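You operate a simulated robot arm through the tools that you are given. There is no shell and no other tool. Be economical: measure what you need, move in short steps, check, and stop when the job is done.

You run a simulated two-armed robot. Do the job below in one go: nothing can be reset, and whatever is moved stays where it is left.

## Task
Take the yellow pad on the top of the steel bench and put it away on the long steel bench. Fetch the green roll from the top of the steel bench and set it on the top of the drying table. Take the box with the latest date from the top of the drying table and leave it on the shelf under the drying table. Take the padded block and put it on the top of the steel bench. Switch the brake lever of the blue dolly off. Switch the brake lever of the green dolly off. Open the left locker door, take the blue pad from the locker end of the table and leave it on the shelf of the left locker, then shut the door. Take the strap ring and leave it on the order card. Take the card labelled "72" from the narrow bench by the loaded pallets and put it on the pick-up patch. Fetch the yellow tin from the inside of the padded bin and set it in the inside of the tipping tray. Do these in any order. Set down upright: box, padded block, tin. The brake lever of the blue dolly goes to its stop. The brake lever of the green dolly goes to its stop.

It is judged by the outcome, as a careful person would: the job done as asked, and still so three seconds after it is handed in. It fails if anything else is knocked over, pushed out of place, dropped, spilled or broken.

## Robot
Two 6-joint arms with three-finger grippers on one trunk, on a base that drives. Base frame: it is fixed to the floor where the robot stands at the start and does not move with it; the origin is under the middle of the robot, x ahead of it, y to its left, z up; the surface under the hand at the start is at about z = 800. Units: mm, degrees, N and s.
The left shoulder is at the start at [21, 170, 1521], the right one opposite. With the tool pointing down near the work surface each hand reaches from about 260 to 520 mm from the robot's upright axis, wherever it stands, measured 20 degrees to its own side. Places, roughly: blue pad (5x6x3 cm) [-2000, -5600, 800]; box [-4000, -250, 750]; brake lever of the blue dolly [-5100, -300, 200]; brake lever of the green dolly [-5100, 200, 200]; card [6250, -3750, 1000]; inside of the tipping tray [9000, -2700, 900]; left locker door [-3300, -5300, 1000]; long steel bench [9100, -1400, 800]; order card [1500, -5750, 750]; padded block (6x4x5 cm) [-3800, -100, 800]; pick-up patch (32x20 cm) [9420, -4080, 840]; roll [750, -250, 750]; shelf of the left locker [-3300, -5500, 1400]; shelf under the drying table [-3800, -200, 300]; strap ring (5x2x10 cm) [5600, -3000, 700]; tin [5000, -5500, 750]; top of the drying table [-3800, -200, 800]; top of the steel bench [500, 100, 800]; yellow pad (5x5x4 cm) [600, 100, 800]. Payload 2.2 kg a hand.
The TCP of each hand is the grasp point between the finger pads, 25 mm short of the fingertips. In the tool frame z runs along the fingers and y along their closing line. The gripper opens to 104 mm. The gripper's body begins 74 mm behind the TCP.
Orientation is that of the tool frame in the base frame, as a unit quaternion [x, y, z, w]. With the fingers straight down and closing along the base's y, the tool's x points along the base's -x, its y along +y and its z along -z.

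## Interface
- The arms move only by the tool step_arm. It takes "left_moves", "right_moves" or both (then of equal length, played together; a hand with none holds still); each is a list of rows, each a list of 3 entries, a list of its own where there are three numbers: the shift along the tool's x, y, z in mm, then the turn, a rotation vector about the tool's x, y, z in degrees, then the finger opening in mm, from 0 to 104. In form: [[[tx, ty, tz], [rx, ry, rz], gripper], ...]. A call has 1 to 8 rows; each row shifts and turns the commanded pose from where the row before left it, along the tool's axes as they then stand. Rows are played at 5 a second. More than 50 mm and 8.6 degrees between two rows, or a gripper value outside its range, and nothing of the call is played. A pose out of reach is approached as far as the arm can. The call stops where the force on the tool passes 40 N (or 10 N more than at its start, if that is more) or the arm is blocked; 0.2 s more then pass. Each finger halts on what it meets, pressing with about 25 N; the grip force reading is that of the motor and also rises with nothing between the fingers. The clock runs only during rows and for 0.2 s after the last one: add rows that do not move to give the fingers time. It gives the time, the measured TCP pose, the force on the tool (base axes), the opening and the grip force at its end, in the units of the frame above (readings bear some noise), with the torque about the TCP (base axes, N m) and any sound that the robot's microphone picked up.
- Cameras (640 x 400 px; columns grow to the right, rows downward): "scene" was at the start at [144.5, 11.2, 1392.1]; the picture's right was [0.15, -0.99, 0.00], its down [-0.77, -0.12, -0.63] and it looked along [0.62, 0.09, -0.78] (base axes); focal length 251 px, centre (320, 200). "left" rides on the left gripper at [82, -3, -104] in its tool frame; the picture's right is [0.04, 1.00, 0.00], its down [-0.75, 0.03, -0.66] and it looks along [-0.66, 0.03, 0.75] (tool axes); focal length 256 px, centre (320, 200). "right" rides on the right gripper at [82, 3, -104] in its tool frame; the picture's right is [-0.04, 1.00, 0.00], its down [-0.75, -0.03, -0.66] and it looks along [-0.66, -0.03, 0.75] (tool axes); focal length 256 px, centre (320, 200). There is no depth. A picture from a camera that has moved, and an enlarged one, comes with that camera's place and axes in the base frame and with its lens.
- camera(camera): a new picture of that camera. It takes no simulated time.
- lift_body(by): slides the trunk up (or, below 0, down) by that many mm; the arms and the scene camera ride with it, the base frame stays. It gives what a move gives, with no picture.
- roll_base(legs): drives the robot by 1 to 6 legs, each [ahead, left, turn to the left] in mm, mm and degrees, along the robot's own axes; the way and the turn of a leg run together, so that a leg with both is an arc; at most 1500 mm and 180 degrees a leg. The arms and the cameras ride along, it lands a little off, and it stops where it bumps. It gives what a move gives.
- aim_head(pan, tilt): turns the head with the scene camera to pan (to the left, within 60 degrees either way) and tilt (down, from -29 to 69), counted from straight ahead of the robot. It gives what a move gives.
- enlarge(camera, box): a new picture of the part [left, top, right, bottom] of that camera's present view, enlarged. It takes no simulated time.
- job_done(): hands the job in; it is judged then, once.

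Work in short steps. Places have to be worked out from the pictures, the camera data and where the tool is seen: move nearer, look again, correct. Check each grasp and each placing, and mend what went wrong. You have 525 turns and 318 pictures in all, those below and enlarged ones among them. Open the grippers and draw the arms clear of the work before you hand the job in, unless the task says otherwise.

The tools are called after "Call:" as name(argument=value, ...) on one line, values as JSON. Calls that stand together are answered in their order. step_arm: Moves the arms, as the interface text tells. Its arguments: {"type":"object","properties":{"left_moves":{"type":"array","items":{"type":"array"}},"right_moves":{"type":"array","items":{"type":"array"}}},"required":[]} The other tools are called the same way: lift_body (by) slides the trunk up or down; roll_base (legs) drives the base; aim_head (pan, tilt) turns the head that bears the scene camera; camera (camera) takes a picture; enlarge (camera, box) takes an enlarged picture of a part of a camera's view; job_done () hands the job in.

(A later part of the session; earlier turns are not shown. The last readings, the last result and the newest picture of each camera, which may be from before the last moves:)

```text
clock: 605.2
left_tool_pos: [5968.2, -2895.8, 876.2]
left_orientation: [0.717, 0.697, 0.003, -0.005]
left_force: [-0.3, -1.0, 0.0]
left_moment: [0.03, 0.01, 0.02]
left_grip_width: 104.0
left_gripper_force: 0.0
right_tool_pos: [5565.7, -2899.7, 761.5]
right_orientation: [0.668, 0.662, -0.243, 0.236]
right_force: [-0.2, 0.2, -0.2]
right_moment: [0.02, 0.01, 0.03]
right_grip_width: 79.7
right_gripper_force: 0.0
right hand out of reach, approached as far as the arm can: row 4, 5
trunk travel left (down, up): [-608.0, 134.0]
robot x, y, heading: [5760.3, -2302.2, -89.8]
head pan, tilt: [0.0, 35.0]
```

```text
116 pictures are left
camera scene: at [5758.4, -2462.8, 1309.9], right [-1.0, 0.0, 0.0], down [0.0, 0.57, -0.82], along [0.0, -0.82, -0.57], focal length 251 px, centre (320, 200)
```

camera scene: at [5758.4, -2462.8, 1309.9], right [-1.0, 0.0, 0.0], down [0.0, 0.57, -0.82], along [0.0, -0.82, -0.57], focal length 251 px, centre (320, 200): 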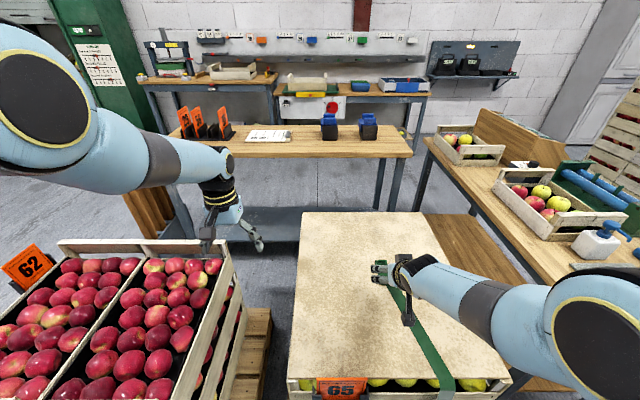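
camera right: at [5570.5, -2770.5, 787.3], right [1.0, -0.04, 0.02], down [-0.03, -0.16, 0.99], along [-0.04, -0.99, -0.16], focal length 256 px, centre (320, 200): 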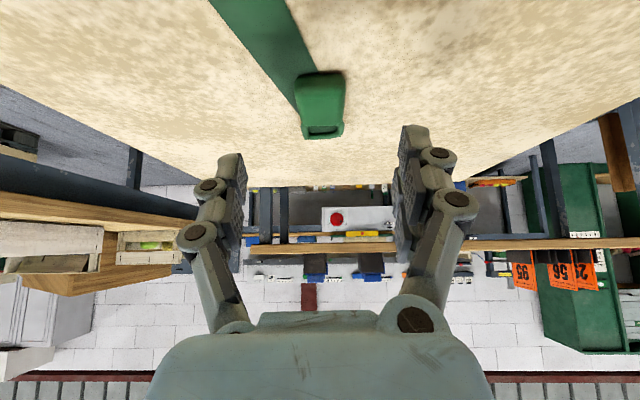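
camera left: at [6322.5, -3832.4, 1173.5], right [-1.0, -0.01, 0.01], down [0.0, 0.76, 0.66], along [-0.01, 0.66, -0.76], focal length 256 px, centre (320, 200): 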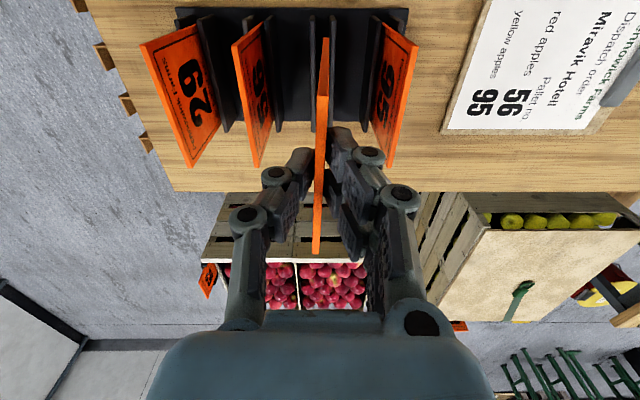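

Reach is limited here, so I lower the trunk 60 and extend about 45 forward.

Call:
lift_body(by=-50)

Call:
step_arm(right_moves=[[[-15, 0, 13], [0, 0, 0], 80], [[-15, 0, 13], [0, 0, 0], 80], [[-8, 0, 7], [0, 0, 0], 80], [[0, 0, 0], [0, 0, 0], 80]])

Call:
camera(camera="right")

```text
clock: 606.1
left_tool_pos: [5967.0, -2895.9, 827.5]
left_orientation: [0.718, 0.696, 0.004, -0.005]
left_force: [0.2, -0.3, -0.3]
left_moment: [0.02, -0.03, 0.01]
left_grip_width: 104.1
left_gripper_force: 0.0
right_tool_pos: [5563.6, -2898.9, 710.3]
right_orientation: [0.669, 0.662, -0.244, 0.236]
right_force: [0.8, -0.8, 0.9]
right_moment: [0.0, 0.02, 0.0]
right_grip_width: 79.9
right_gripper_force: 0.1
trunk travel left (down, up): [-558.0, 184.0]
robot x, y, heading: [5757.3, -2301.3, -89.9]
head pan, tilt: [0.0, 35.0]
```

```text
clock: 607.1
left_tool_pos: [5967.9, -2895.9, 826.4]
left_orientation: [0.718, 0.696, 0.004, -0.005]
left_force: [0.3, -0.5, 0.3]
left_moment: [-0.01, 0.02, 0.0]
left_grip_width: 103.9
left_gripper_force: 0.1
right_tool_pos: [5575.5, -2907.0, 717.1]
right_orientation: [0.669, 0.662, -0.243, 0.235]
right_force: [0.5, -0.6, 0.0]
right_moment: [0.04, 0.03, -0.02]
right_grip_width: 80.0
right_gripper_force: 0.0
right hand out of reach, approached as far as the arm can: row 1, 2, 3
trunk travel left (down, up): [-558.0, 184.0]
robot x, y, heading: [5759.0, -2300.6, -90.3]
head pan, tilt: [0.0, 35.0]
```

```text
115 pictures are left
camera right: at [5581.6, -2779.0, 744.8], right [1.0, -0.04, 0.02], down [-0.03, -0.16, 0.99], along [-0.04, -0.99, -0.16], focal length 256 px, centre (320, 200)
```

right: 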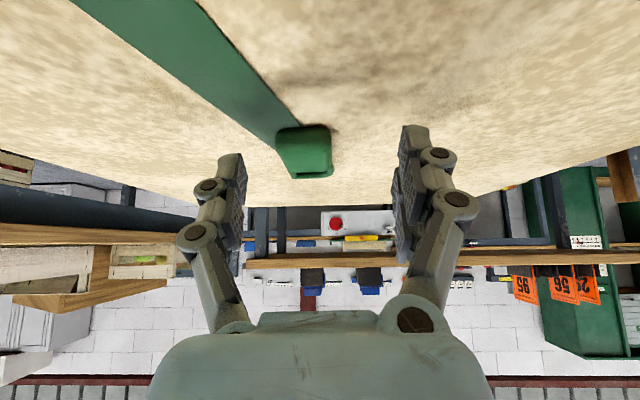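

The left hand sits too near the red crate to lower further here. Better: use the left arm, already extended, for the ring, with the base shifted west and the right arm tucked in. I retract the right arm first.

Call:
step_arm(right_moves=[[[0, 0, -40], [0, 0, 0], 104], [[0, 0, -40], [0, 0, 0], 104], [[0, 0, -40], [0, 0, 0], 104], [[0, 0, -40], [0, 8, 0], 104], [[0, 0, -20], [0, 8, 0], 104], [[0, 0, 0], [0, 8, 0], 104], [[0, 0, 0], [0, 8, 0], 104], [[0, 0, 0], [0, 8, 0], 104]])

Call:
lift_body(by=150)

Call:
roll_base(legs=[[-150, 0, 0]])

```text
clock: 608.9
left_tool_pos: [5968.0, -2898.0, 825.7]
left_orientation: [0.718, 0.696, 0.004, -0.006]
left_force: [0.8, 0.1, -0.2]
left_moment: [0.0, 0.0, -0.01]
left_grip_width: 103.8
left_gripper_force: 0.2
right_tool_pos: [5577.9, -2794.9, 857.3]
right_orientation: [0.711, 0.703, 0.002, -0.006]
right_force: [0.2, -0.1, -0.3]
right_moment: [0.01, 0.01, -0.02]
right_grip_width: 103.9
right_gripper_force: 0.1
trunk travel left (down, up): [-558.0, 184.0]
robot x, y, heading: [5761.5, -2303.8, -89.8]
head pan, tilt: [0.0, 35.0]
```

```text
clock: 610.6
left_tool_pos: [5968.6, -2896.3, 975.4]
left_orientation: [0.718, 0.696, 0.005, -0.005]
left_force: [0.1, 0.3, 0.0]
left_moment: [-0.03, 0.05, 0.03]
left_grip_width: 104.3
left_gripper_force: 0.1
right_tool_pos: [5577.9, -2795.6, 1008.3]
right_orientation: [0.711, 0.703, 0.0, -0.005]
right_force: [0.0, 0.3, -0.5]
right_moment: [0.0, -0.01, -0.02]
right_grip_width: 103.8
right_gripper_force: 0.0
trunk travel left (down, up): [-708.0, 34.0]
robot x, y, heading: [5758.0, -2301.8, -89.9]
head pan, tilt: [0.0, 35.0]
```

```text
clock: 612.0
left_tool_pos: [5966.2, -2746.1, 977.4]
left_orientation: [0.719, 0.695, 0.004, -0.005]
left_force: [0.3, 0.5, -0.8]
left_moment: [0.02, 0.03, 0.01]
left_grip_width: 104.0
left_gripper_force: 0.0
right_tool_pos: [5576.8, -2645.9, 1007.4]
right_orientation: [0.712, 0.702, 0.0, -0.005]
right_force: [-0.2, -0.1, 0.1]
right_moment: [0.01, -0.01, 0.0]
right_grip_width: 104.0
right_gripper_force: 0.0
trunk travel left (down, up): [-708.0, 34.0]
robot x, y, heading: [5756.9, -2153.6, -90.3]
head pan, tilt: [0.0, 35.0]
```

Call:
step_arm(right_moves=[[[0, 0, 40], [0, 0, 0], 104], [[0, 0, 40], [0, 0, 0], 104], [[30, 0, 30], [0, 0, 0], 104], [[30, 0, 30], [0, 0, 0], 104], [[30, 0, 30], [0, 0, 0], 104], [[30, 0, 0], [0, 0, 0], 104], [[30, 0, 0], [0, 0, 0], 104]])

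Call:
roll_base(legs=[[0, -400, 0], [140, 0, 0]])

Call:
camera(camera="left")

Call:
camera(camera="scene")

```text
clock: 613.6
left_tool_pos: [5966.6, -2747.4, 975.9]
left_orientation: [0.72, 0.694, 0.004, -0.005]
left_force: [-0.5, -0.2, 1.1]
left_moment: [-0.06, 0.0, 0.0]
left_grip_width: 103.9
left_gripper_force: 0.0
right_tool_pos: [5575.6, -2494.3, 835.8]
right_orientation: [0.712, 0.702, -0.001, -0.004]
right_force: [-0.2, -0.3, 0.2]
right_moment: [0.01, 0.01, -0.02]
right_grip_width: 104.2
right_gripper_force: 0.1
trunk travel left (down, up): [-708.0, 34.0]
robot x, y, heading: [5760.0, -2152.7, -90.2]
head pan, tilt: [0.0, 35.0]
```

```text
clock: 617.0
left_tool_pos: [5560.4, -2883.9, 976.4]
left_orientation: [0.721, 0.693, 0.004, -0.005]
left_force: [-1.4, -0.5, 0.3]
left_moment: [0.03, 0.0, 0.03]
left_grip_width: 103.9
left_gripper_force: 0.0
right_tool_pos: [5169.6, -2629.6, 836.5]
right_orientation: [0.714, 0.7, 0.0, -0.005]
right_force: [-0.4, -0.3, -0.3]
right_moment: [0.04, 0.0, 0.0]
right_grip_width: 103.9
right_gripper_force: 0.1
trunk travel left (down, up): [-708.0, 34.0]
robot x, y, heading: [5354.6, -2287.1, -90.4]
head pan, tilt: [0.0, 35.0]
```

```text
114 pictures are left
camera left: at [5560.2, -2803.5, 1081.8], right [1.0, 0.0, 0.0], down [0.0, -0.76, 0.65], along [0.0, -0.65, -0.76], focal length 256 px, centre (320, 200)
```

left: 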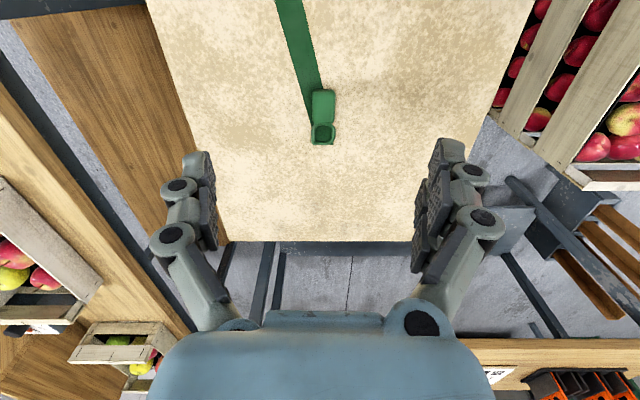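

```text
113 pictures are left
camera scene: at [5352.8, -2448.3, 1410.2], right [-1.0, 0.01, 0.0], down [0.0, 0.57, -0.82], along [-0.01, -0.82, -0.57], focal length 251 px, centre (320, 200)
```

scene: 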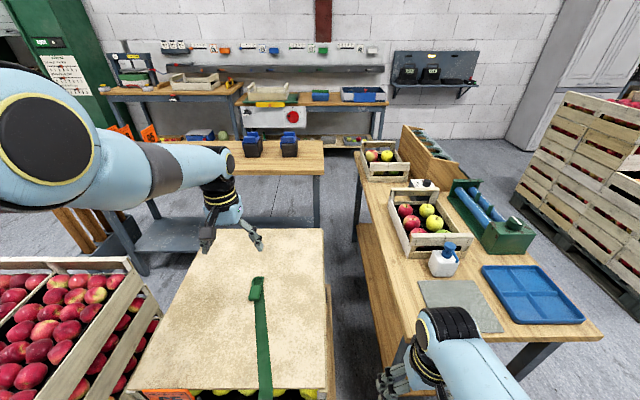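

The left hand is set for the ring (near end y≈−2928, far end −3016). I tilt the left tool forward 40°, lower the trunk 190, and check.

Call:
step_arm(left_moves=[[[0, 0, 0], [0, -8, 0], 80], [[0, 0, 0], [0, -8, 0], 80], [[0, 0, 0], [0, -8, 0], 80], [[0, 0, 0], [0, -8, 0], 80], [[0, 0, 0], [0, -8, 0], 80], [[0, 0, 0], [0, 0, 0], 80]])

Call:
lift_body(by=-190)

Call:
camera(camera="left")

Call:
camera(camera="scene")

```text
clock: 618.4
left_tool_pos: [5559.4, -2883.1, 976.8]
left_orientation: [0.679, 0.652, -0.243, 0.234]
left_force: [-0.2, -0.6, 0.1]
left_moment: [0.0, 0.01, 0.01]
left_grip_width: 80.0
left_gripper_force: 0.0
right_tool_pos: [5171.2, -2628.6, 835.4]
right_orientation: [0.714, 0.7, 0.0, -0.006]
right_force: [0.2, 0.1, -0.5]
right_moment: [0.02, 0.03, 0.0]
right_grip_width: 104.4
right_gripper_force: 0.0
trunk travel left (down, up): [-708.0, 34.0]
robot x, y, heading: [5353.9, -2284.9, -90.5]
head pan, tilt: [0.0, 35.0]
```

```text
clock: 620.5
left_tool_pos: [5558.4, -2883.0, 787.1]
left_orientation: [0.679, 0.653, -0.243, 0.233]
left_force: [0.4, 0.3, -0.3]
left_moment: [0.01, 0.03, -0.01]
left_grip_width: 79.9
left_gripper_force: 0.0
right_tool_pos: [5170.6, -2629.6, 645.8]
right_orientation: [0.714, 0.701, 0.0, -0.005]
right_force: [0.0, -0.6, 1.0]
right_moment: [0.0, 0.0, -0.02]
right_grip_width: 104.0
right_gripper_force: 0.1
trunk travel left (down, up): [-518.0, 224.0]
robot x, y, heading: [5357.7, -2291.9, -90.3]
head pan, tilt: [0.0, 35.0]
```

```text
112 pictures are left
camera left: at [5561.9, -2754.4, 816.3], right [1.0, -0.01, -0.03], down [0.03, -0.17, 0.99], along [-0.01, -0.99, -0.17], focal length 256 px, centre (320, 200)
```

left: 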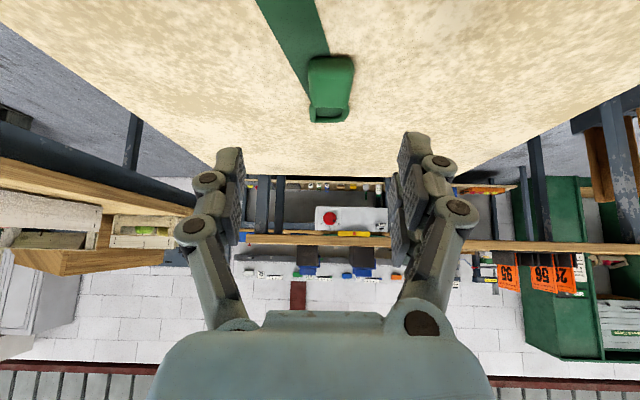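

```text
111 pictures are left
camera scene: at [5352.7, -2448.7, 1219.4], right [-1.0, 0.01, 0.0], down [0.0, 0.57, -0.82], along [-0.01, -0.82, -0.57], focal length 251 px, centre (320, 200)
```

scene: 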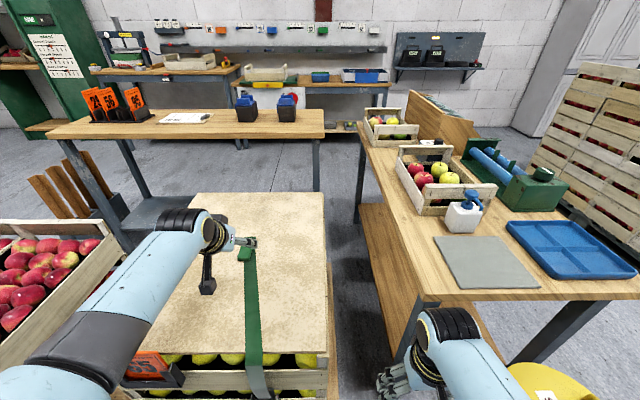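

Call:
roll_base(legs=[[14, 0, 0]])

Call:
step_arm(left_moves=[[[3, 1, 27], [0, 0, 0], 80], [[4, 1, 27], [0, 0, 0], 80], [[4, 1, 20], [0, 0, 0], 80], [[3, 1, 12], [0, 0, 0], 80], [[0, 0, 0], [0, 0, 0], 80]])

Call:
camera(camera="left")

```text
clock: 621.3
left_tool_pos: [5559.5, -2897.6, 786.9]
left_orientation: [0.68, 0.653, -0.242, 0.232]
left_force: [0.5, 0.0, -0.1]
left_moment: [0.02, -0.05, -0.02]
left_grip_width: 79.9
left_gripper_force: 0.0
right_tool_pos: [5169.8, -2644.2, 645.4]
right_orientation: [0.713, 0.701, 0.001, -0.006]
right_force: [-0.2, -0.6, 0.3]
right_moment: [0.03, 0.01, 0.01]
right_grip_width: 104.2
right_gripper_force: 0.0
trunk travel left (down, up): [-518.0, 224.0]
robot x, y, heading: [5352.7, -2306.7, -90.5]
head pan, tilt: [0.0, 35.0]
```

```text
clock: 622.5
left_tool_pos: [5562.0, -2940.5, 712.2]
left_orientation: [0.679, 0.652, -0.243, 0.232]
left_force: [-1.1, -0.4, -0.2]
left_moment: [-0.01, 0.0, -0.01]
left_grip_width: 79.7
left_gripper_force: 0.1
right_tool_pos: [5171.2, -2643.2, 646.2]
right_orientation: [0.714, 0.7, 0.0, -0.004]
right_force: [1.0, 0.0, -0.2]
right_moment: [-0.02, -0.02, 0.05]
right_grip_width: 103.6
right_gripper_force: 0.0
trunk travel left (down, up): [-518.0, 224.0]
robot x, y, heading: [5356.3, -2304.4, -90.6]
head pan, tilt: [0.0, 35.0]
```

```text
110 pictures are left
camera left: at [5564.3, -2811.7, 740.7], right [1.0, -0.01, -0.03], down [0.02, -0.17, 0.99], along [-0.01, -0.99, -0.17], focal length 256 px, centre (320, 200)
```

left: 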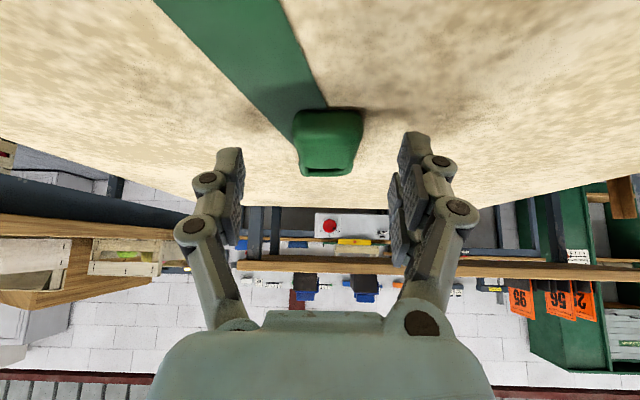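

The ring is centred between the fingers. I advance 18 along the tool and close.

Call:
step_arm(left_moves=[[[0, 2, 9], [0, 0, 0], 80], [[0, 0, 8], [0, 0, 0], 80], [[0, 0, 0], [0, 0, 0], 50], [[0, 0, 0], [0, 0, 0], 25], [[0, 0, 0], [0, 0, 0], 20], [[0, 0, 0], [0, 0, 0], 20]])

Call:
camera(camera="left")

```text
clock: 623.9
left_tool_pos: [5562.4, -2944.2, 708.1]
left_orientation: [0.678, 0.653, -0.243, 0.234]
left_force: [3.3, -1.2, 6.6]
left_moment: [-0.1, -0.14, -0.02]
left_grip_width: 35.6
left_gripper_force: 24.8
left hand out of reach, approached as far as the arm can: row 1, 2
right_tool_pos: [5171.2, -2642.9, 645.1]
right_orientation: [0.714, 0.7, 0.0, -0.005]
right_force: [-0.5, 0.4, -1.1]
right_moment: [0.01, -0.01, -0.01]
right_grip_width: 104.2
right_gripper_force: 0.0
trunk travel left (down, up): [-518.0, 224.0]
robot x, y, heading: [5356.3, -2307.1, -90.3]
head pan, tilt: [0.0, 35.0]
```

```text
109 pictures are left
camera left: at [5565.0, -2814.2, 737.2], right [1.0, -0.01, -0.03], down [0.02, -0.17, 0.99], along [-0.01, -0.99, -0.17], focal length 256 px, centre (320, 200)
```

left: 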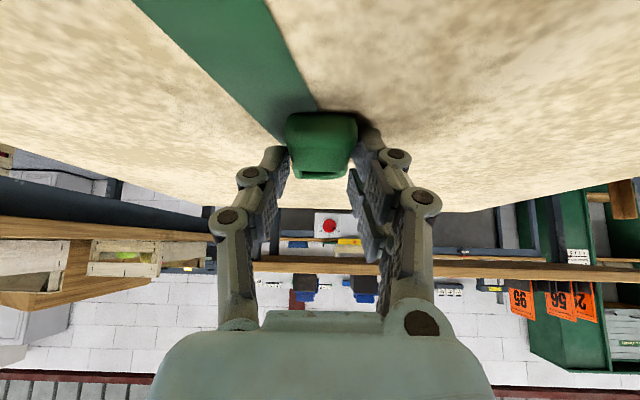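

Gripped at the fingertips (35.6 mm). I lift slightly with the trunk to see whether it comes free of the strap.

Call:
lift_body(by=40)

Call:
camera(camera="left")

Call:
enlarge(camera="scene", box=[180, 180, 340, 400])

```text
clock: 624.7
left_tool_pos: [5561.4, -2941.7, 746.1]
left_orientation: [0.678, 0.654, -0.241, 0.232]
left_force: [0.3, -0.6, -0.7]
left_moment: [0.04, 0.01, -0.01]
left_grip_width: 35.7
left_gripper_force: 25.0
right_tool_pos: [5170.7, -2642.7, 685.8]
right_orientation: [0.714, 0.7, 0.0, -0.004]
right_force: [0.1, 0.1, 0.0]
right_moment: [0.01, -0.01, -0.02]
right_grip_width: 104.1
right_gripper_force: 0.0
trunk travel left (down, up): [-558.0, 184.0]
robot x, y, heading: [5357.2, -2302.5, -90.3]
head pan, tilt: [0.0, 35.0]
```

```text
108 pictures are left
camera left: at [5564.7, -2813.2, 775.9], right [1.0, -0.01, -0.03], down [0.03, -0.17, 0.99], along [-0.01, -0.99, -0.17], focal length 256 px, centre (320, 200)
```

left: 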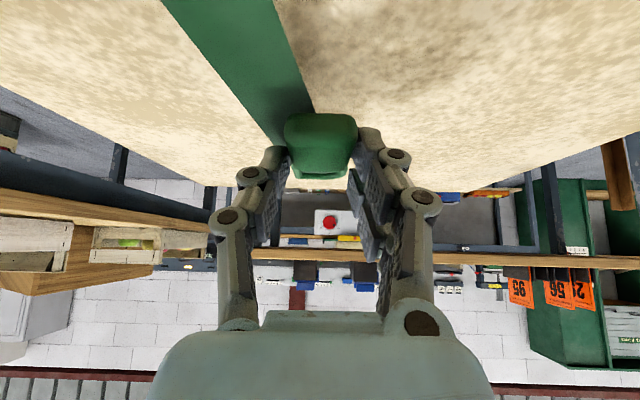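

```text
1.82 times, centred on (260, 290) of scene
camera zoom: at [5352.6, -2462.6, 1259.7], right [-1.0, 0.01, 0.0], down [0.0, 0.57, -0.82], along [-0.01, -0.82, -0.57], focal length 457 px, centre (429, 36)
```

zoom: 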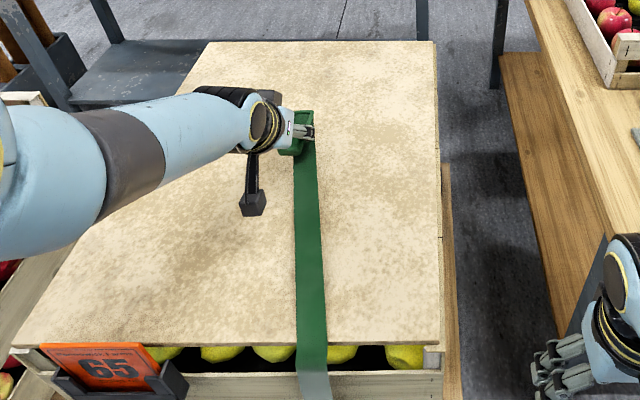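

The strap follows without measurable pull. I raise fully, back out north, and monitor the force.

Call:
lift_body(by=180)

Call:
roll_base(legs=[[-700, 0, 0]])

Call:
camera(camera="scene")

```text
clock: 626.7
left_tool_pos: [5562.4, -2941.8, 926.7]
left_orientation: [0.679, 0.653, -0.243, 0.232]
left_force: [-0.3, -0.2, -0.1]
left_moment: [0.0, 0.0, -0.04]
left_grip_width: 35.8
left_gripper_force: 24.8
right_tool_pos: [5169.6, -2642.7, 866.3]
right_orientation: [0.714, 0.7, 0.0, -0.004]
right_force: [0.2, -0.1, -0.9]
right_moment: [-0.05, -0.02, -0.03]
right_grip_width: 103.9
right_gripper_force: 0.0
trunk travel left (down, up): [-738.0, 4.0]
robot x, y, heading: [5358.5, -2301.1, -90.4]
head pan, tilt: [0.0, 35.0]
```

```text
clock: 630.5
left_tool_pos: [5564.6, -2238.2, 928.8]
left_orientation: [0.681, 0.651, -0.244, 0.232]
left_force: [-1.0, 1.1, -0.3]
left_moment: [0.01, 0.0, 0.02]
left_grip_width: 35.4
left_gripper_force: 24.8
right_tool_pos: [5175.2, -1938.2, 865.8]
right_orientation: [0.716, 0.698, 0.001, -0.005]
right_force: [-0.1, -0.4, 1.1]
right_moment: [-0.01, 0.01, -0.02]
right_grip_width: 103.8
right_gripper_force: 0.1
trunk travel left (down, up): [-738.0, 4.0]
robot x, y, heading: [5360.6, -1598.6, -90.8]
head pan, tilt: [0.0, 35.0]
```

```text
106 pictures are left
camera scene: at [5358.1, -1756.3, 1440.4], right [-1.0, 0.01, 0.0], down [0.01, 0.57, -0.82], along [-0.01, -0.82, -0.57], focal length 251 px, centre (320, 200)
```

scene: 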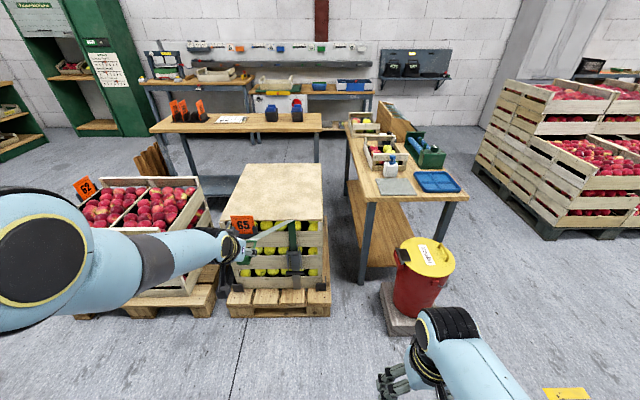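

No pull on the strap. I travel west along the main lane, then look for a way south to the order card near [1500,-5750].

Call:
roll_base(legs=[[0, -1500, 0.8], [0, -1500, 0], [0, -400, 0]])

Call:
aim_head(pan=0, tilt=18)

Call:
camera(camera="scene")

```text
clock: 647.1
left_tool_pos: [2149.7, -2159.6, 927.4]
left_orientation: [0.686, 0.645, -0.246, 0.23]
left_force: [0.7, -0.2, -0.9]
left_moment: [0.01, -0.02, -0.03]
left_grip_width: 35.8
left_gripper_force: 24.9
right_tool_pos: [1765.0, -1853.4, 866.8]
right_orientation: [0.721, 0.693, 0.001, -0.005]
right_force: [-1.1, -0.4, -0.5]
right_moment: [-0.05, -0.04, 0.02]
right_grip_width: 104.1
right_gripper_force: 0.1
trunk travel left (down, up): [-738.0, 4.0]
robot x, y, heading: [1955.4, -1518.4, -91.7]
head pan, tilt: [0.0, 35.0]
```

```text
clock: 647.9
left_tool_pos: [2150.2, -2161.0, 928.8]
left_orientation: [0.685, 0.646, -0.246, 0.23]
left_force: [-0.2, -0.1, -1.4]
left_moment: [0.02, 0.02, 0.01]
left_grip_width: 35.7
left_gripper_force: 24.8
right_tool_pos: [1762.9, -1854.7, 865.4]
right_orientation: [0.721, 0.693, 0.0, -0.005]
right_force: [0.0, 0.5, 0.7]
right_moment: [0.0, 0.0, 0.03]
right_grip_width: 103.9
right_gripper_force: 0.0
trunk travel left (down, up): [-738.0, 4.0]
robot x, y, heading: [1954.9, -1517.9, -91.2]
head pan, tilt: [0.0, 18.0]
```

```text
105 pictures are left
camera scene: at [1950.2, -1681.1, 1467.4], right [-1.0, 0.03, 0.0], down [0.01, 0.31, -0.95], along [-0.03, -0.95, -0.31], focal length 251 px, centre (320, 200)
```

scene: 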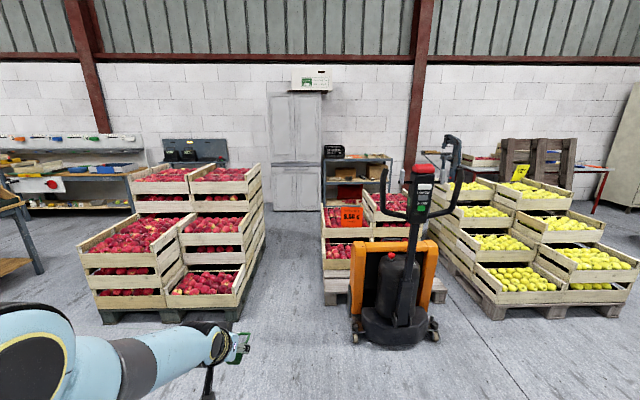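

The ring is in hand and the strap is no longer attached. The gap here is only about 650 mm, so I'll use the wider eastern corridor and come in behind the pallets. First I fold the left arm compactly and turn west.

Call:
step_arm(left_moves=[[[0, 0, -40], [0, 0, 0], 20], [[0, 0, -40], [0, 0, 0], 20], [[0, 0, -40], [0, 0, 0], 20], [[0, 0, 0], [0, 8, 0], 20], [[0, 0, 0], [0, 8, 0], 20], [[0, 0, 0], [0, 8, 0], 20], [[0, 0, 0], [0, 8, 0], 20], [[0, 0, 0], [0, 8, 0], 20]])

Call:
camera(camera="left")

```text
clock: 649.7
left_tool_pos: [2157.1, -2097.6, 988.1]
left_orientation: [0.729, 0.685, 0.004, -0.006]
left_force: [0.0, 0.1, 0.1]
left_moment: [0.01, -0.01, -0.04]
left_grip_width: 35.7
left_gripper_force: 25.3
left hand out of reach, approached as far as the arm can: row 1, 2, 3, 4, 5, 6, 7, 8
right_tool_pos: [1764.4, -1853.2, 865.8]
right_orientation: [0.721, 0.693, 0.001, -0.005]
right_force: [-0.3, 0.5, 1.4]
right_moment: [0.0, 0.0, 0.01]
right_grip_width: 103.8
right_gripper_force: 0.1
trunk travel left (down, up): [-738.0, 4.0]
robot x, y, heading: [1956.1, -1517.6, -91.6]
head pan, tilt: [0.0, 18.0]
```

```text
104 pictures are left
camera left: at [2159.6, -2017.3, 1092.8], right [1.0, -0.02, 0.0], down [-0.01, -0.76, 0.65], along [-0.01, -0.65, -0.76], focal length 256 px, centre (320, 200)
```

left: 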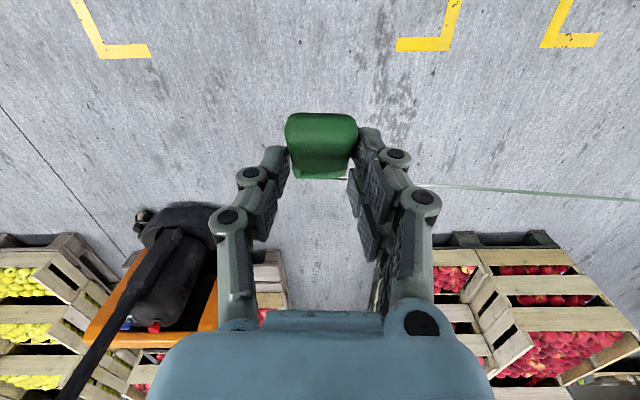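

A thin strap cord still trails with no force. I continue: turn west, back east to the corridor, slide south, then drive west behind the pallets.

Call:
roll_base(legs=[[0, 0, -88.5], [-1500, 0, 0], [-720, 0, 0]])

Call:
aim_head(pan=50, tilt=20)

Call:
camera(camera="scene")

```text
clock: 664.4
left_tool_pos: [3581.5, -1760.2, 985.6]
left_orientation: [0.999, -0.04, 0.007, -0.001]
left_force: [1.6, 0.5, -0.8]
left_moment: [0.01, 0.03, 0.01]
left_grip_width: 35.9
left_gripper_force: 25.2
right_tool_pos: [3834.2, -1373.7, 866.5]
right_orientation: [1.0, -0.029, 0.003, -0.003]
right_force: [0.2, -0.3, -0.2]
right_moment: [0.01, 0.0, 0.0]
right_grip_width: 104.0
right_gripper_force: 0.1
trunk travel left (down, up): [-738.0, 4.0]
robot x, y, heading: [4167.2, -1569.1, 177.3]
head pan, tilt: [0.0, 18.0]
```

```text
clock: 665.6
left_tool_pos: [3581.0, -1760.3, 986.1]
left_orientation: [0.999, -0.04, 0.006, -0.001]
left_force: [0.5, -0.5, -0.2]
left_moment: [0.0, 0.01, 0.0]
left_grip_width: 35.8
left_gripper_force: 25.1
right_tool_pos: [3833.0, -1373.8, 866.2]
right_orientation: [1.0, -0.03, 0.004, -0.003]
right_force: [0.2, -1.1, -0.1]
right_moment: [0.01, 0.0, -0.01]
right_grip_width: 104.1
right_gripper_force: 0.1
trunk travel left (down, up): [-738.0, 4.0]
robot x, y, heading: [4166.5, -1570.9, 177.3]
head pan, tilt: [50.0, 20.0]
```

```text
103 pictures are left
camera scene: at [4032.2, -1636.2, 1464.3], right [-0.73, 0.68, 0.0], down [0.23, 0.25, -0.94], along [-0.64, -0.69, -0.34], focal length 251 px, centre (320, 200)
```

scene: 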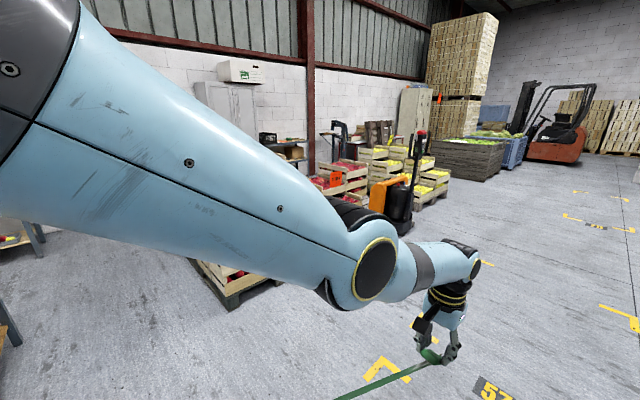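

Call:
roll_base(legs=[[-80, 0, 2.7], [0, 1500, 0], [0, 1500, 0], [0, 380, 0]])

Call:
aim_head(pan=0, tilt=20)

Call:
camera(camera="scene")

```text
clock: 682.7
left_tool_pos: [3591.5, -5148.8, 985.1]
left_orientation: [0.999, -0.037, 0.006, -0.001]
left_force: [-1.1, -0.5, -0.6]
left_moment: [0.02, 0.01, -0.01]
left_grip_width: 35.9
left_gripper_force: 25.6
right_tool_pos: [3841.2, -4759.5, 866.0]
right_orientation: [1.0, -0.026, 0.004, -0.003]
right_force: [-0.5, 0.2, 0.0]
right_moment: [0.0, 0.01, 0.0]
right_grip_width: 104.2
right_gripper_force: 0.1
trunk travel left (down, up): [-738.0, 4.0]
robot x, y, heading: [4175.1, -4958.2, 177.6]
head pan, tilt: [50.0, 20.0]
```

```text
clock: 683.9
left_tool_pos: [3589.9, -5148.8, 987.0]
left_orientation: [0.999, -0.036, 0.007, -0.001]
left_force: [0.3, -0.1, -0.9]
left_moment: [0.02, -0.03, 0.02]
left_grip_width: 35.6
left_gripper_force: 25.2
right_tool_pos: [3839.6, -4759.8, 865.7]
right_orientation: [1.0, -0.027, 0.003, -0.004]
right_force: [-1.3, 0.9, 0.2]
right_moment: [0.0, 0.01, -0.02]
right_grip_width: 103.9
right_gripper_force: 0.0
trunk travel left (down, up): [-738.0, 4.0]
robot x, y, heading: [4172.2, -4957.6, 178.0]
head pan, tilt: [0.0, 20.0]
```

```text
102 pictures are left
camera scene: at [4010.3, -4949.2, 1464.2], right [0.04, 1.0, 0.0], down [0.34, -0.01, -0.94], along [-0.94, 0.04, -0.34], focal length 251 px, centre (320, 200)
```

scene: 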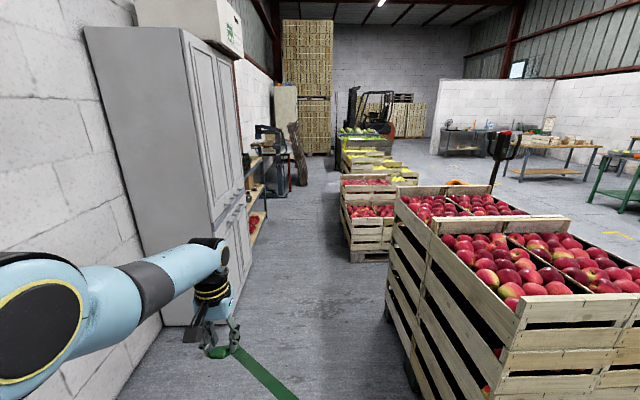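

The corridor behind the pallets is about 1.2 m wide. I drive west along y≈−5000.

Call:
roll_base(legs=[[100, 0, 2], [1200, 0, 0], [700, 0, 0]])

Call:
aim_head(pan=25, tilt=25)

Call:
camera(camera="scene")

```text
clock: 694.1
left_tool_pos: [1611.0, -5155.2, 985.5]
left_orientation: [1.0, -0.021, 0.006, -0.001]
left_force: [0.7, -0.2, -1.4]
left_moment: [0.0, -0.02, -0.01]
left_grip_width: 35.6
left_gripper_force: 24.8
right_tool_pos: [1847.8, -4758.5, 866.4]
right_orientation: [1.0, -0.011, 0.004, -0.003]
right_force: [0.2, 0.9, -0.2]
right_moment: [0.01, -0.04, 0.0]
right_grip_width: 104.1
right_gripper_force: 0.1
trunk travel left (down, up): [-738.0, 4.0]
robot x, y, heading: [2187.1, -4942.1, 179.4]
head pan, tilt: [0.0, 20.0]
```

```text
clock: 695.0
left_tool_pos: [1611.0, -5156.5, 986.8]
left_orientation: [1.0, -0.02, 0.005, -0.001]
left_force: [-0.1, 0.1, -1.1]
left_moment: [0.01, 0.0, -0.01]
left_grip_width: 35.8
left_gripper_force: 25.5
right_tool_pos: [1848.2, -4758.4, 866.4]
right_orientation: [1.0, -0.011, 0.003, -0.004]
right_force: [-0.1, -0.7, -0.5]
right_moment: [0.02, 0.03, -0.04]
right_grip_width: 104.0
right_gripper_force: 0.0
trunk travel left (down, up): [-738.0, 4.0]
robot x, y, heading: [2190.0, -4947.0, 179.5]
head pan, tilt: [25.0, 25.0]
```

```text
101 pictures are left
camera scene: at [2032.8, -4982.1, 1456.2], right [-0.41, 0.91, 0.0], down [0.38, 0.18, -0.91], along [-0.82, -0.38, -0.42], focal length 251 px, centre (320, 200)
```

scene: 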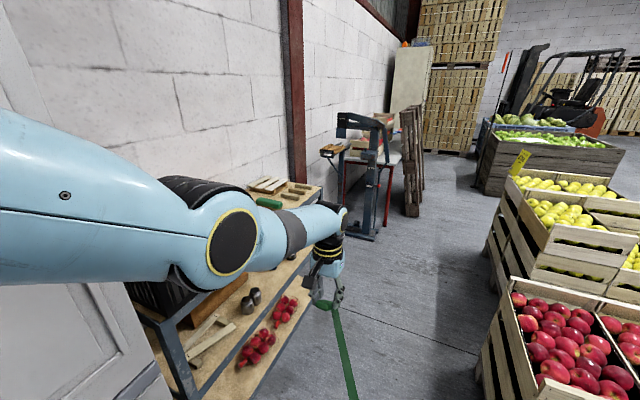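

The bench is on my left. I drive further and turn to face it.

Call:
roll_base(legs=[[560, 0, 0], [0, 0, 90]])

Call:
aim_head(pan=0, tilt=30)

Call:
camera(camera="scene")

```text
clock: 700.6
left_tool_pos: [1457.1, -5531.6, 992.5]
left_orientation: [0.898, 0.44, -0.01, -0.008]
left_force: [-5.1, 1.7, -1.8]
left_moment: [0.02, -0.14, -0.15]
left_grip_width: 35.7
left_gripper_force: 24.8
right_tool_pos: [1283.3, -5111.6, 865.7]
right_orientation: [0.891, 0.454, 0.002, -0.005]
right_force: [0.1, 1.0, 1.0]
right_moment: [0.02, 0.0, -0.04]
right_grip_width: 104.1
right_gripper_force: 0.2
trunk travel left (down, up): [-738.0, 4.0]
robot x, y, heading: [1629.6, -4937.3, -125.1]
head pan, tilt: [25.0, 25.0]
stopped in leg 2: the force on the tool passed its limit at 59 N (the readings are from after the stop); the commanded pose is now the measured one
```

```text
clock: 701.5
left_tool_pos: [1458.7, -5532.3, 991.9]
left_orientation: [0.898, 0.44, -0.009, -0.007]
left_force: [-8.4, 2.7, -1.6]
left_moment: [-0.12, -0.25, -0.18]
left_grip_width: 35.7
left_gripper_force: 25.0
right_tool_pos: [1282.5, -5111.6, 866.0]
right_orientation: [0.891, 0.454, 0.002, -0.004]
right_force: [-0.7, 0.4, 0.7]
right_moment: [-0.02, 0.02, 0.0]
right_grip_width: 104.3
right_gripper_force: 0.0
trunk travel left (down, up): [-738.0, 4.0]
robot x, y, heading: [1629.2, -4937.7, -125.3]
head pan, tilt: [0.0, 30.0]
```

```text
100 pictures are left
camera scene: at [1534.0, -5068.6, 1448.2], right [-0.82, 0.58, 0.0], down [0.29, 0.41, -0.87], along [-0.5, -0.71, -0.5], focal length 251 px, centre (320, 200)
```

scene: 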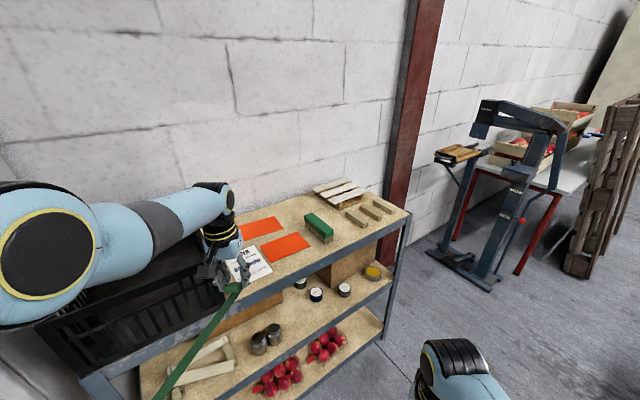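

The left hand touched the black crate while turning. I turn back a little, and raise clear.

Call:
roll_base(legs=[[0, 0, -8]])

Call:
enlarge(camera="scene", box=[40, 150, 420, 390])

Call:
camera(camera="left")

```text
clock: 702.5
left_tool_pos: [1378.1, -5503.3, 992.6]
left_orientation: [0.926, 0.376, -0.009, -0.008]
left_force: [0.1, -0.6, -0.8]
left_moment: [-0.01, -0.03, 0.02]
left_grip_width: 35.7
left_gripper_force: 24.9
right_tool_pos: [1262.8, -5060.0, 866.8]
right_orientation: [0.92, 0.391, 0.003, -0.004]
right_force: [-0.2, -0.2, 0.1]
right_moment: [-0.02, 0.02, 0.01]
right_grip_width: 104.0
right_gripper_force: 0.1
trunk travel left (down, up): [-738.0, 4.0]
robot x, y, heading: [1630.6, -4938.1, -133.3]
head pan, tilt: [0.0, 30.0]
```

```text
1.67 times, centred on (230, 270) of scene
camera zoom: at [1517.3, -5054.5, 1448.2], right [-0.73, 0.69, 0.0], down [0.34, 0.36, -0.87], along [-0.59, -0.63, -0.5], focal length 419 px, centre (470, 83)
```

zoom: 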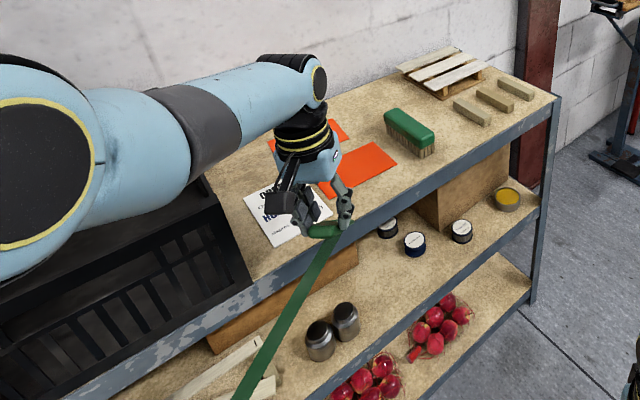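

```text
98 pictures are left
camera left: at [1437.6, -5443.8, 1096.1], right [0.72, -0.69, -0.02], down [-0.51, -0.55, 0.66], along [-0.47, -0.47, -0.75], focal length 256 px, centre (320, 200)
```

left: 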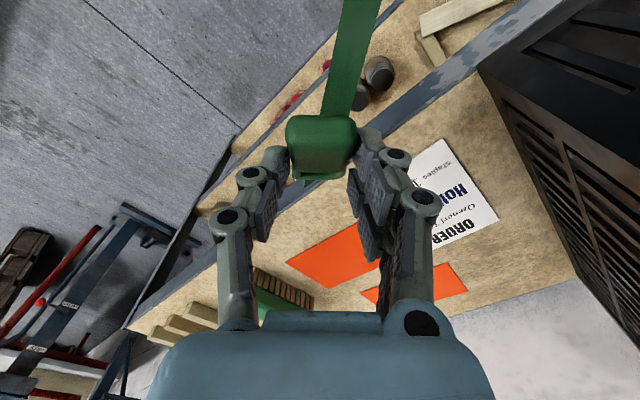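

The order card is the white sheet beside the black crate, at about [1385,-5805,750]. I reposition to the west so my left arm stays clear of the crate, then face south.

Call:
roll_base(legs=[[0, 0, -46.7], [470, 0, 0]])

Call:
roll_base(legs=[[0, 0, 90]])

Call:
camera(camera="scene")

```text
clock: 707.4
left_tool_pos: [577.7, -5135.0, 993.0]
left_orientation: [1.0, -0.027, -0.005, -0.01]
left_force: [0.1, -1.1, -1.3]
left_moment: [-0.02, -0.04, -0.01]
left_grip_width: 35.9
left_gripper_force: 25.5
right_tool_pos: [822.4, -4750.1, 865.7]
right_orientation: [1.0, -0.011, 0.003, -0.004]
right_force: [-0.7, 0.3, -0.3]
right_moment: [-0.02, -0.03, -0.02]
right_grip_width: 103.9
right_gripper_force: 0.1
trunk travel left (down, up): [-738.0, 4.0]
robot x, y, heading: [1165.7, -4934.9, 179.6]
head pan, tilt: [0.0, 30.0]
```

```text
clock: 711.6
left_tool_pos: [1354.5, -5521.8, 991.1]
left_orientation: [0.73, 0.683, -0.012, -0.003]
left_force: [-0.7, 0.1, -0.1]
left_moment: [-0.04, -0.01, 0.03]
left_grip_width: 36.2
left_gripper_force: 25.3
right_tool_pos: [974.2, -5272.6, 865.6]
right_orientation: [0.72, 0.694, 0.0, -0.005]
right_force: [0.7, 0.0, 0.3]
right_moment: [0.02, 0.01, -0.06]
right_grip_width: 103.7
right_gripper_force: 0.1
trunk travel left (down, up): [-738.0, 4.0]
robot x, y, heading: [1164.0, -4936.1, -91.6]
head pan, tilt: [0.0, 30.0]
```

```text
97 pictures are left
camera scene: at [1159.0, -5095.5, 1448.2], right [-1.0, 0.02, 0.0], down [0.01, 0.5, -0.87], along [-0.02, -0.87, -0.5], focal length 251 px, centre (320, 200)
```

scene: 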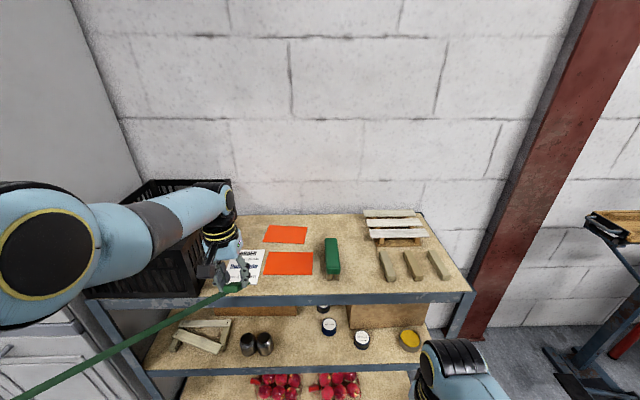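

Call:
camera(camera="left")

Call:
enlarge(camera="scene", box=[70, 160, 330, 320])

```text
96 pictures are left
camera left: at [1360.7, -5439.4, 1096.0], right [1.0, -0.03, -0.02], down [-0.01, -0.75, 0.66], along [-0.03, -0.66, -0.75], focal length 256 px, centre (320, 200)
```

left: 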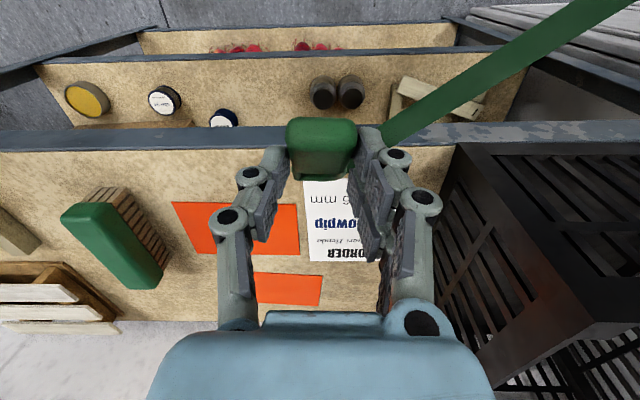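

```text
2.46 times, centred on (200, 240) of scene
camera zoom: at [1159.0, -5095.5, 1448.2], right [-1.0, 0.02, 0.0], down [0.01, 0.5, -0.87], along [-0.02, -0.87, -0.5], focal length 619 px, centre (615, 102)
```

zoom: 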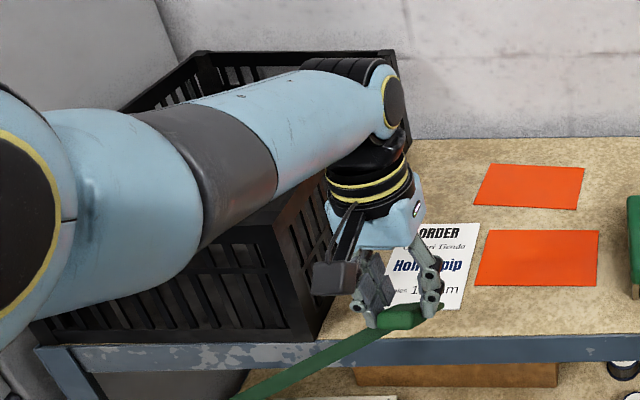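

Triangulating, the shelf top is at z≈894 with its front at y≈−5546, and the card's centre is at [1374,-5655]. The crate's west side is x≈1487, so I keep the tool upright (forearm above the crate) and move in.

Call:
roll_base(legs=[[0, 10, 1.6], [125, 0, 0]])

Call:
camera(camera="left")

Call:
camera(camera="scene")

```text
clock: 713.2
left_tool_pos: [1382.1, -5644.4, 992.2]
left_orientation: [0.721, 0.693, -0.012, -0.004]
left_force: [-0.9, -0.8, -0.6]
left_moment: [0.01, 0.01, 0.01]
left_grip_width: 35.9
left_gripper_force: 25.6
right_tool_pos: [993.5, -5402.9, 865.8]
right_orientation: [0.71, 0.704, 0.001, -0.005]
right_force: [0.0, -0.6, 0.2]
right_moment: [0.01, 0.01, 0.02]
right_grip_width: 104.0
right_gripper_force: 0.0
trunk travel left (down, up): [-738.0, 4.0]
robot x, y, heading: [1176.5, -5063.8, -89.6]
head pan, tilt: [0.0, 30.0]
```

```text
94 pictures are left
camera left: at [1384.6, -5561.1, 1095.8], right [1.0, 0.0, -0.02], down [0.01, -0.75, 0.66], along [-0.02, -0.66, -0.75], focal length 256 px, centre (320, 200)
```

left: 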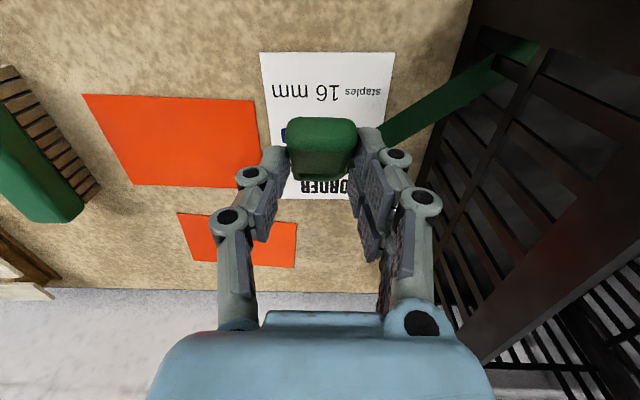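

```text
93 pictures are left
camera scene: at [1173.5, -5223.0, 1448.2], right [-1.0, 0.0, 0.0], down [0.0, 0.5, -0.87], along [0.0, -0.87, -0.5], focal length 251 px, centre (320, 200)
```

scene: 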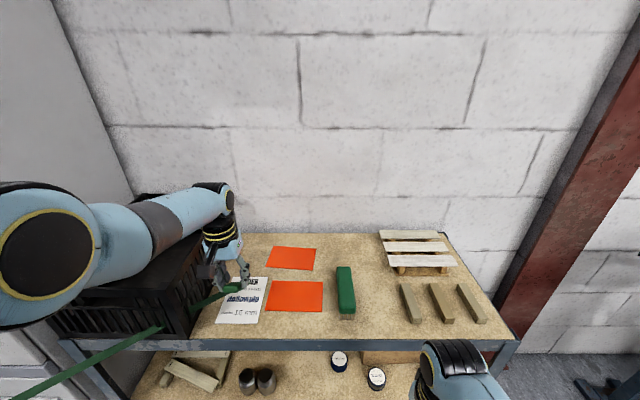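

The card spans x 1336–1443, y −5601…−5731, right below the ring. I lower the trunk toward contact.

Call:
lift_body(by=-20)

Call:
lift_body(by=-15)

Call:
camera(camera="left")

Call:
enlarge(camera="scene", box=[170, 220, 310, 360])

```text
clock: 713.9
left_tool_pos: [1381.3, -5643.7, 971.1]
left_orientation: [0.721, 0.693, -0.011, -0.004]
left_force: [-0.1, 0.5, -0.8]
left_moment: [-0.02, -0.02, 0.02]
left_grip_width: 35.9
left_gripper_force: 25.1
right_tool_pos: [993.6, -5404.0, 846.0]
right_orientation: [0.71, 0.704, 0.001, -0.006]
right_force: [-0.6, -1.2, 0.0]
right_moment: [0.04, -0.01, 0.01]
right_grip_width: 104.1
right_gripper_force: 0.0
trunk travel left (down, up): [-718.0, 24.0]
robot x, y, heading: [1177.4, -5057.4, -89.7]
head pan, tilt: [0.0, 30.0]
```

```text
clock: 714.5
left_tool_pos: [1381.2, -5642.7, 957.4]
left_orientation: [0.721, 0.693, -0.011, -0.004]
left_force: [-0.3, 0.4, -0.3]
left_moment: [0.0, 0.03, 0.0]
left_grip_width: 35.7
left_gripper_force: 24.5
right_tool_pos: [993.4, -5403.6, 831.1]
right_orientation: [0.71, 0.704, 0.0, -0.005]
right_force: [0.1, -0.4, 0.3]
right_moment: [0.0, -0.02, -0.01]
right_grip_width: 104.0
right_gripper_force: 0.1
trunk travel left (down, up): [-703.0, 39.0]
robot x, y, heading: [1173.0, -5061.8, -90.1]
head pan, tilt: [0.0, 30.0]
```

```text
92 pictures are left
camera left: at [1384.8, -5560.5, 1061.0], right [1.0, 0.0, -0.02], down [0.01, -0.75, 0.66], along [-0.02, -0.66, -0.75], focal length 256 px, centre (320, 200)
```

left: 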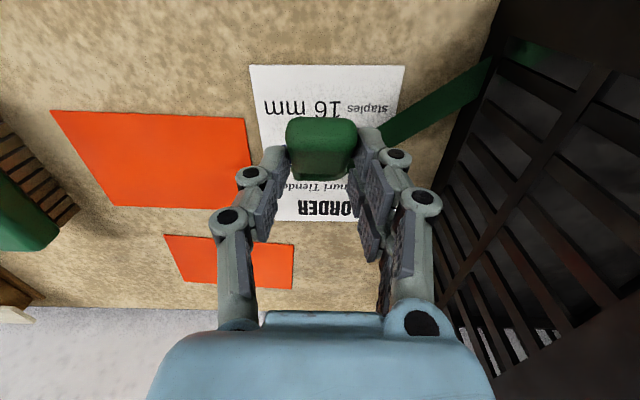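

```text
2.86 times, centred on (240, 290) of scene
camera zoom: at [1173.8, -5222.4, 1413.1], right [-1.0, 0.0, 0.0], down [0.0, 0.5, -0.87], along [0.0, -0.87, -0.5], focal length 718 px, centre (549, -57)
```

zoom: 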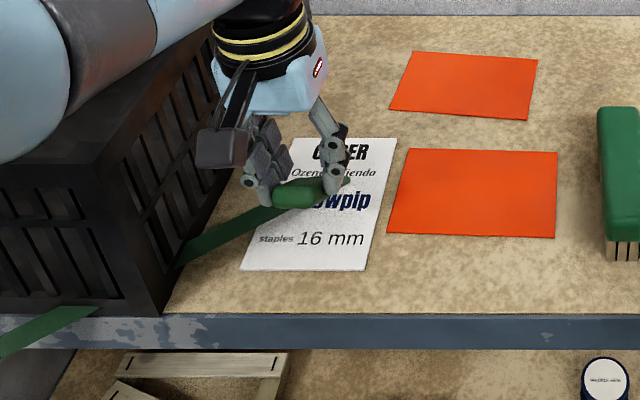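

Call:
lift_body(by=-25)

Call:
enlarge(camera="scene", box=[170, 220, 310, 360])

```text
clock: 715.2
left_tool_pos: [1381.7, -5644.3, 932.6]
left_orientation: [0.721, 0.693, -0.012, -0.003]
left_force: [1.3, 4.5, 14.1]
left_moment: [-0.39, -0.05, 0.03]
left_grip_width: 36.4
left_gripper_force: 24.7
right_tool_pos: [993.7, -5403.1, 807.2]
right_orientation: [0.71, 0.704, 0.0, -0.005]
right_force: [-0.6, -0.4, -0.7]
right_moment: [0.0, 0.0, 0.0]
right_grip_width: 104.1
right_gripper_force: 0.1
trunk travel left (down, up): [-678.0, 64.0]
robot x, y, heading: [1170.6, -5058.4, -89.9]
head pan, tilt: [0.0, 30.0]
```

```text
2.86 times, centred on (240, 290) of scene
camera zoom: at [1173.7, -5221.9, 1388.3], right [-1.0, 0.0, 0.0], down [0.0, 0.5, -0.87], along [0.0, -0.87, -0.5], focal length 718 px, centre (549, -57)
```

zoom: 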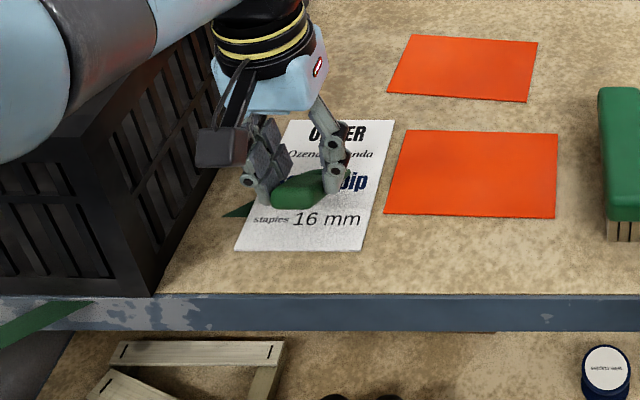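

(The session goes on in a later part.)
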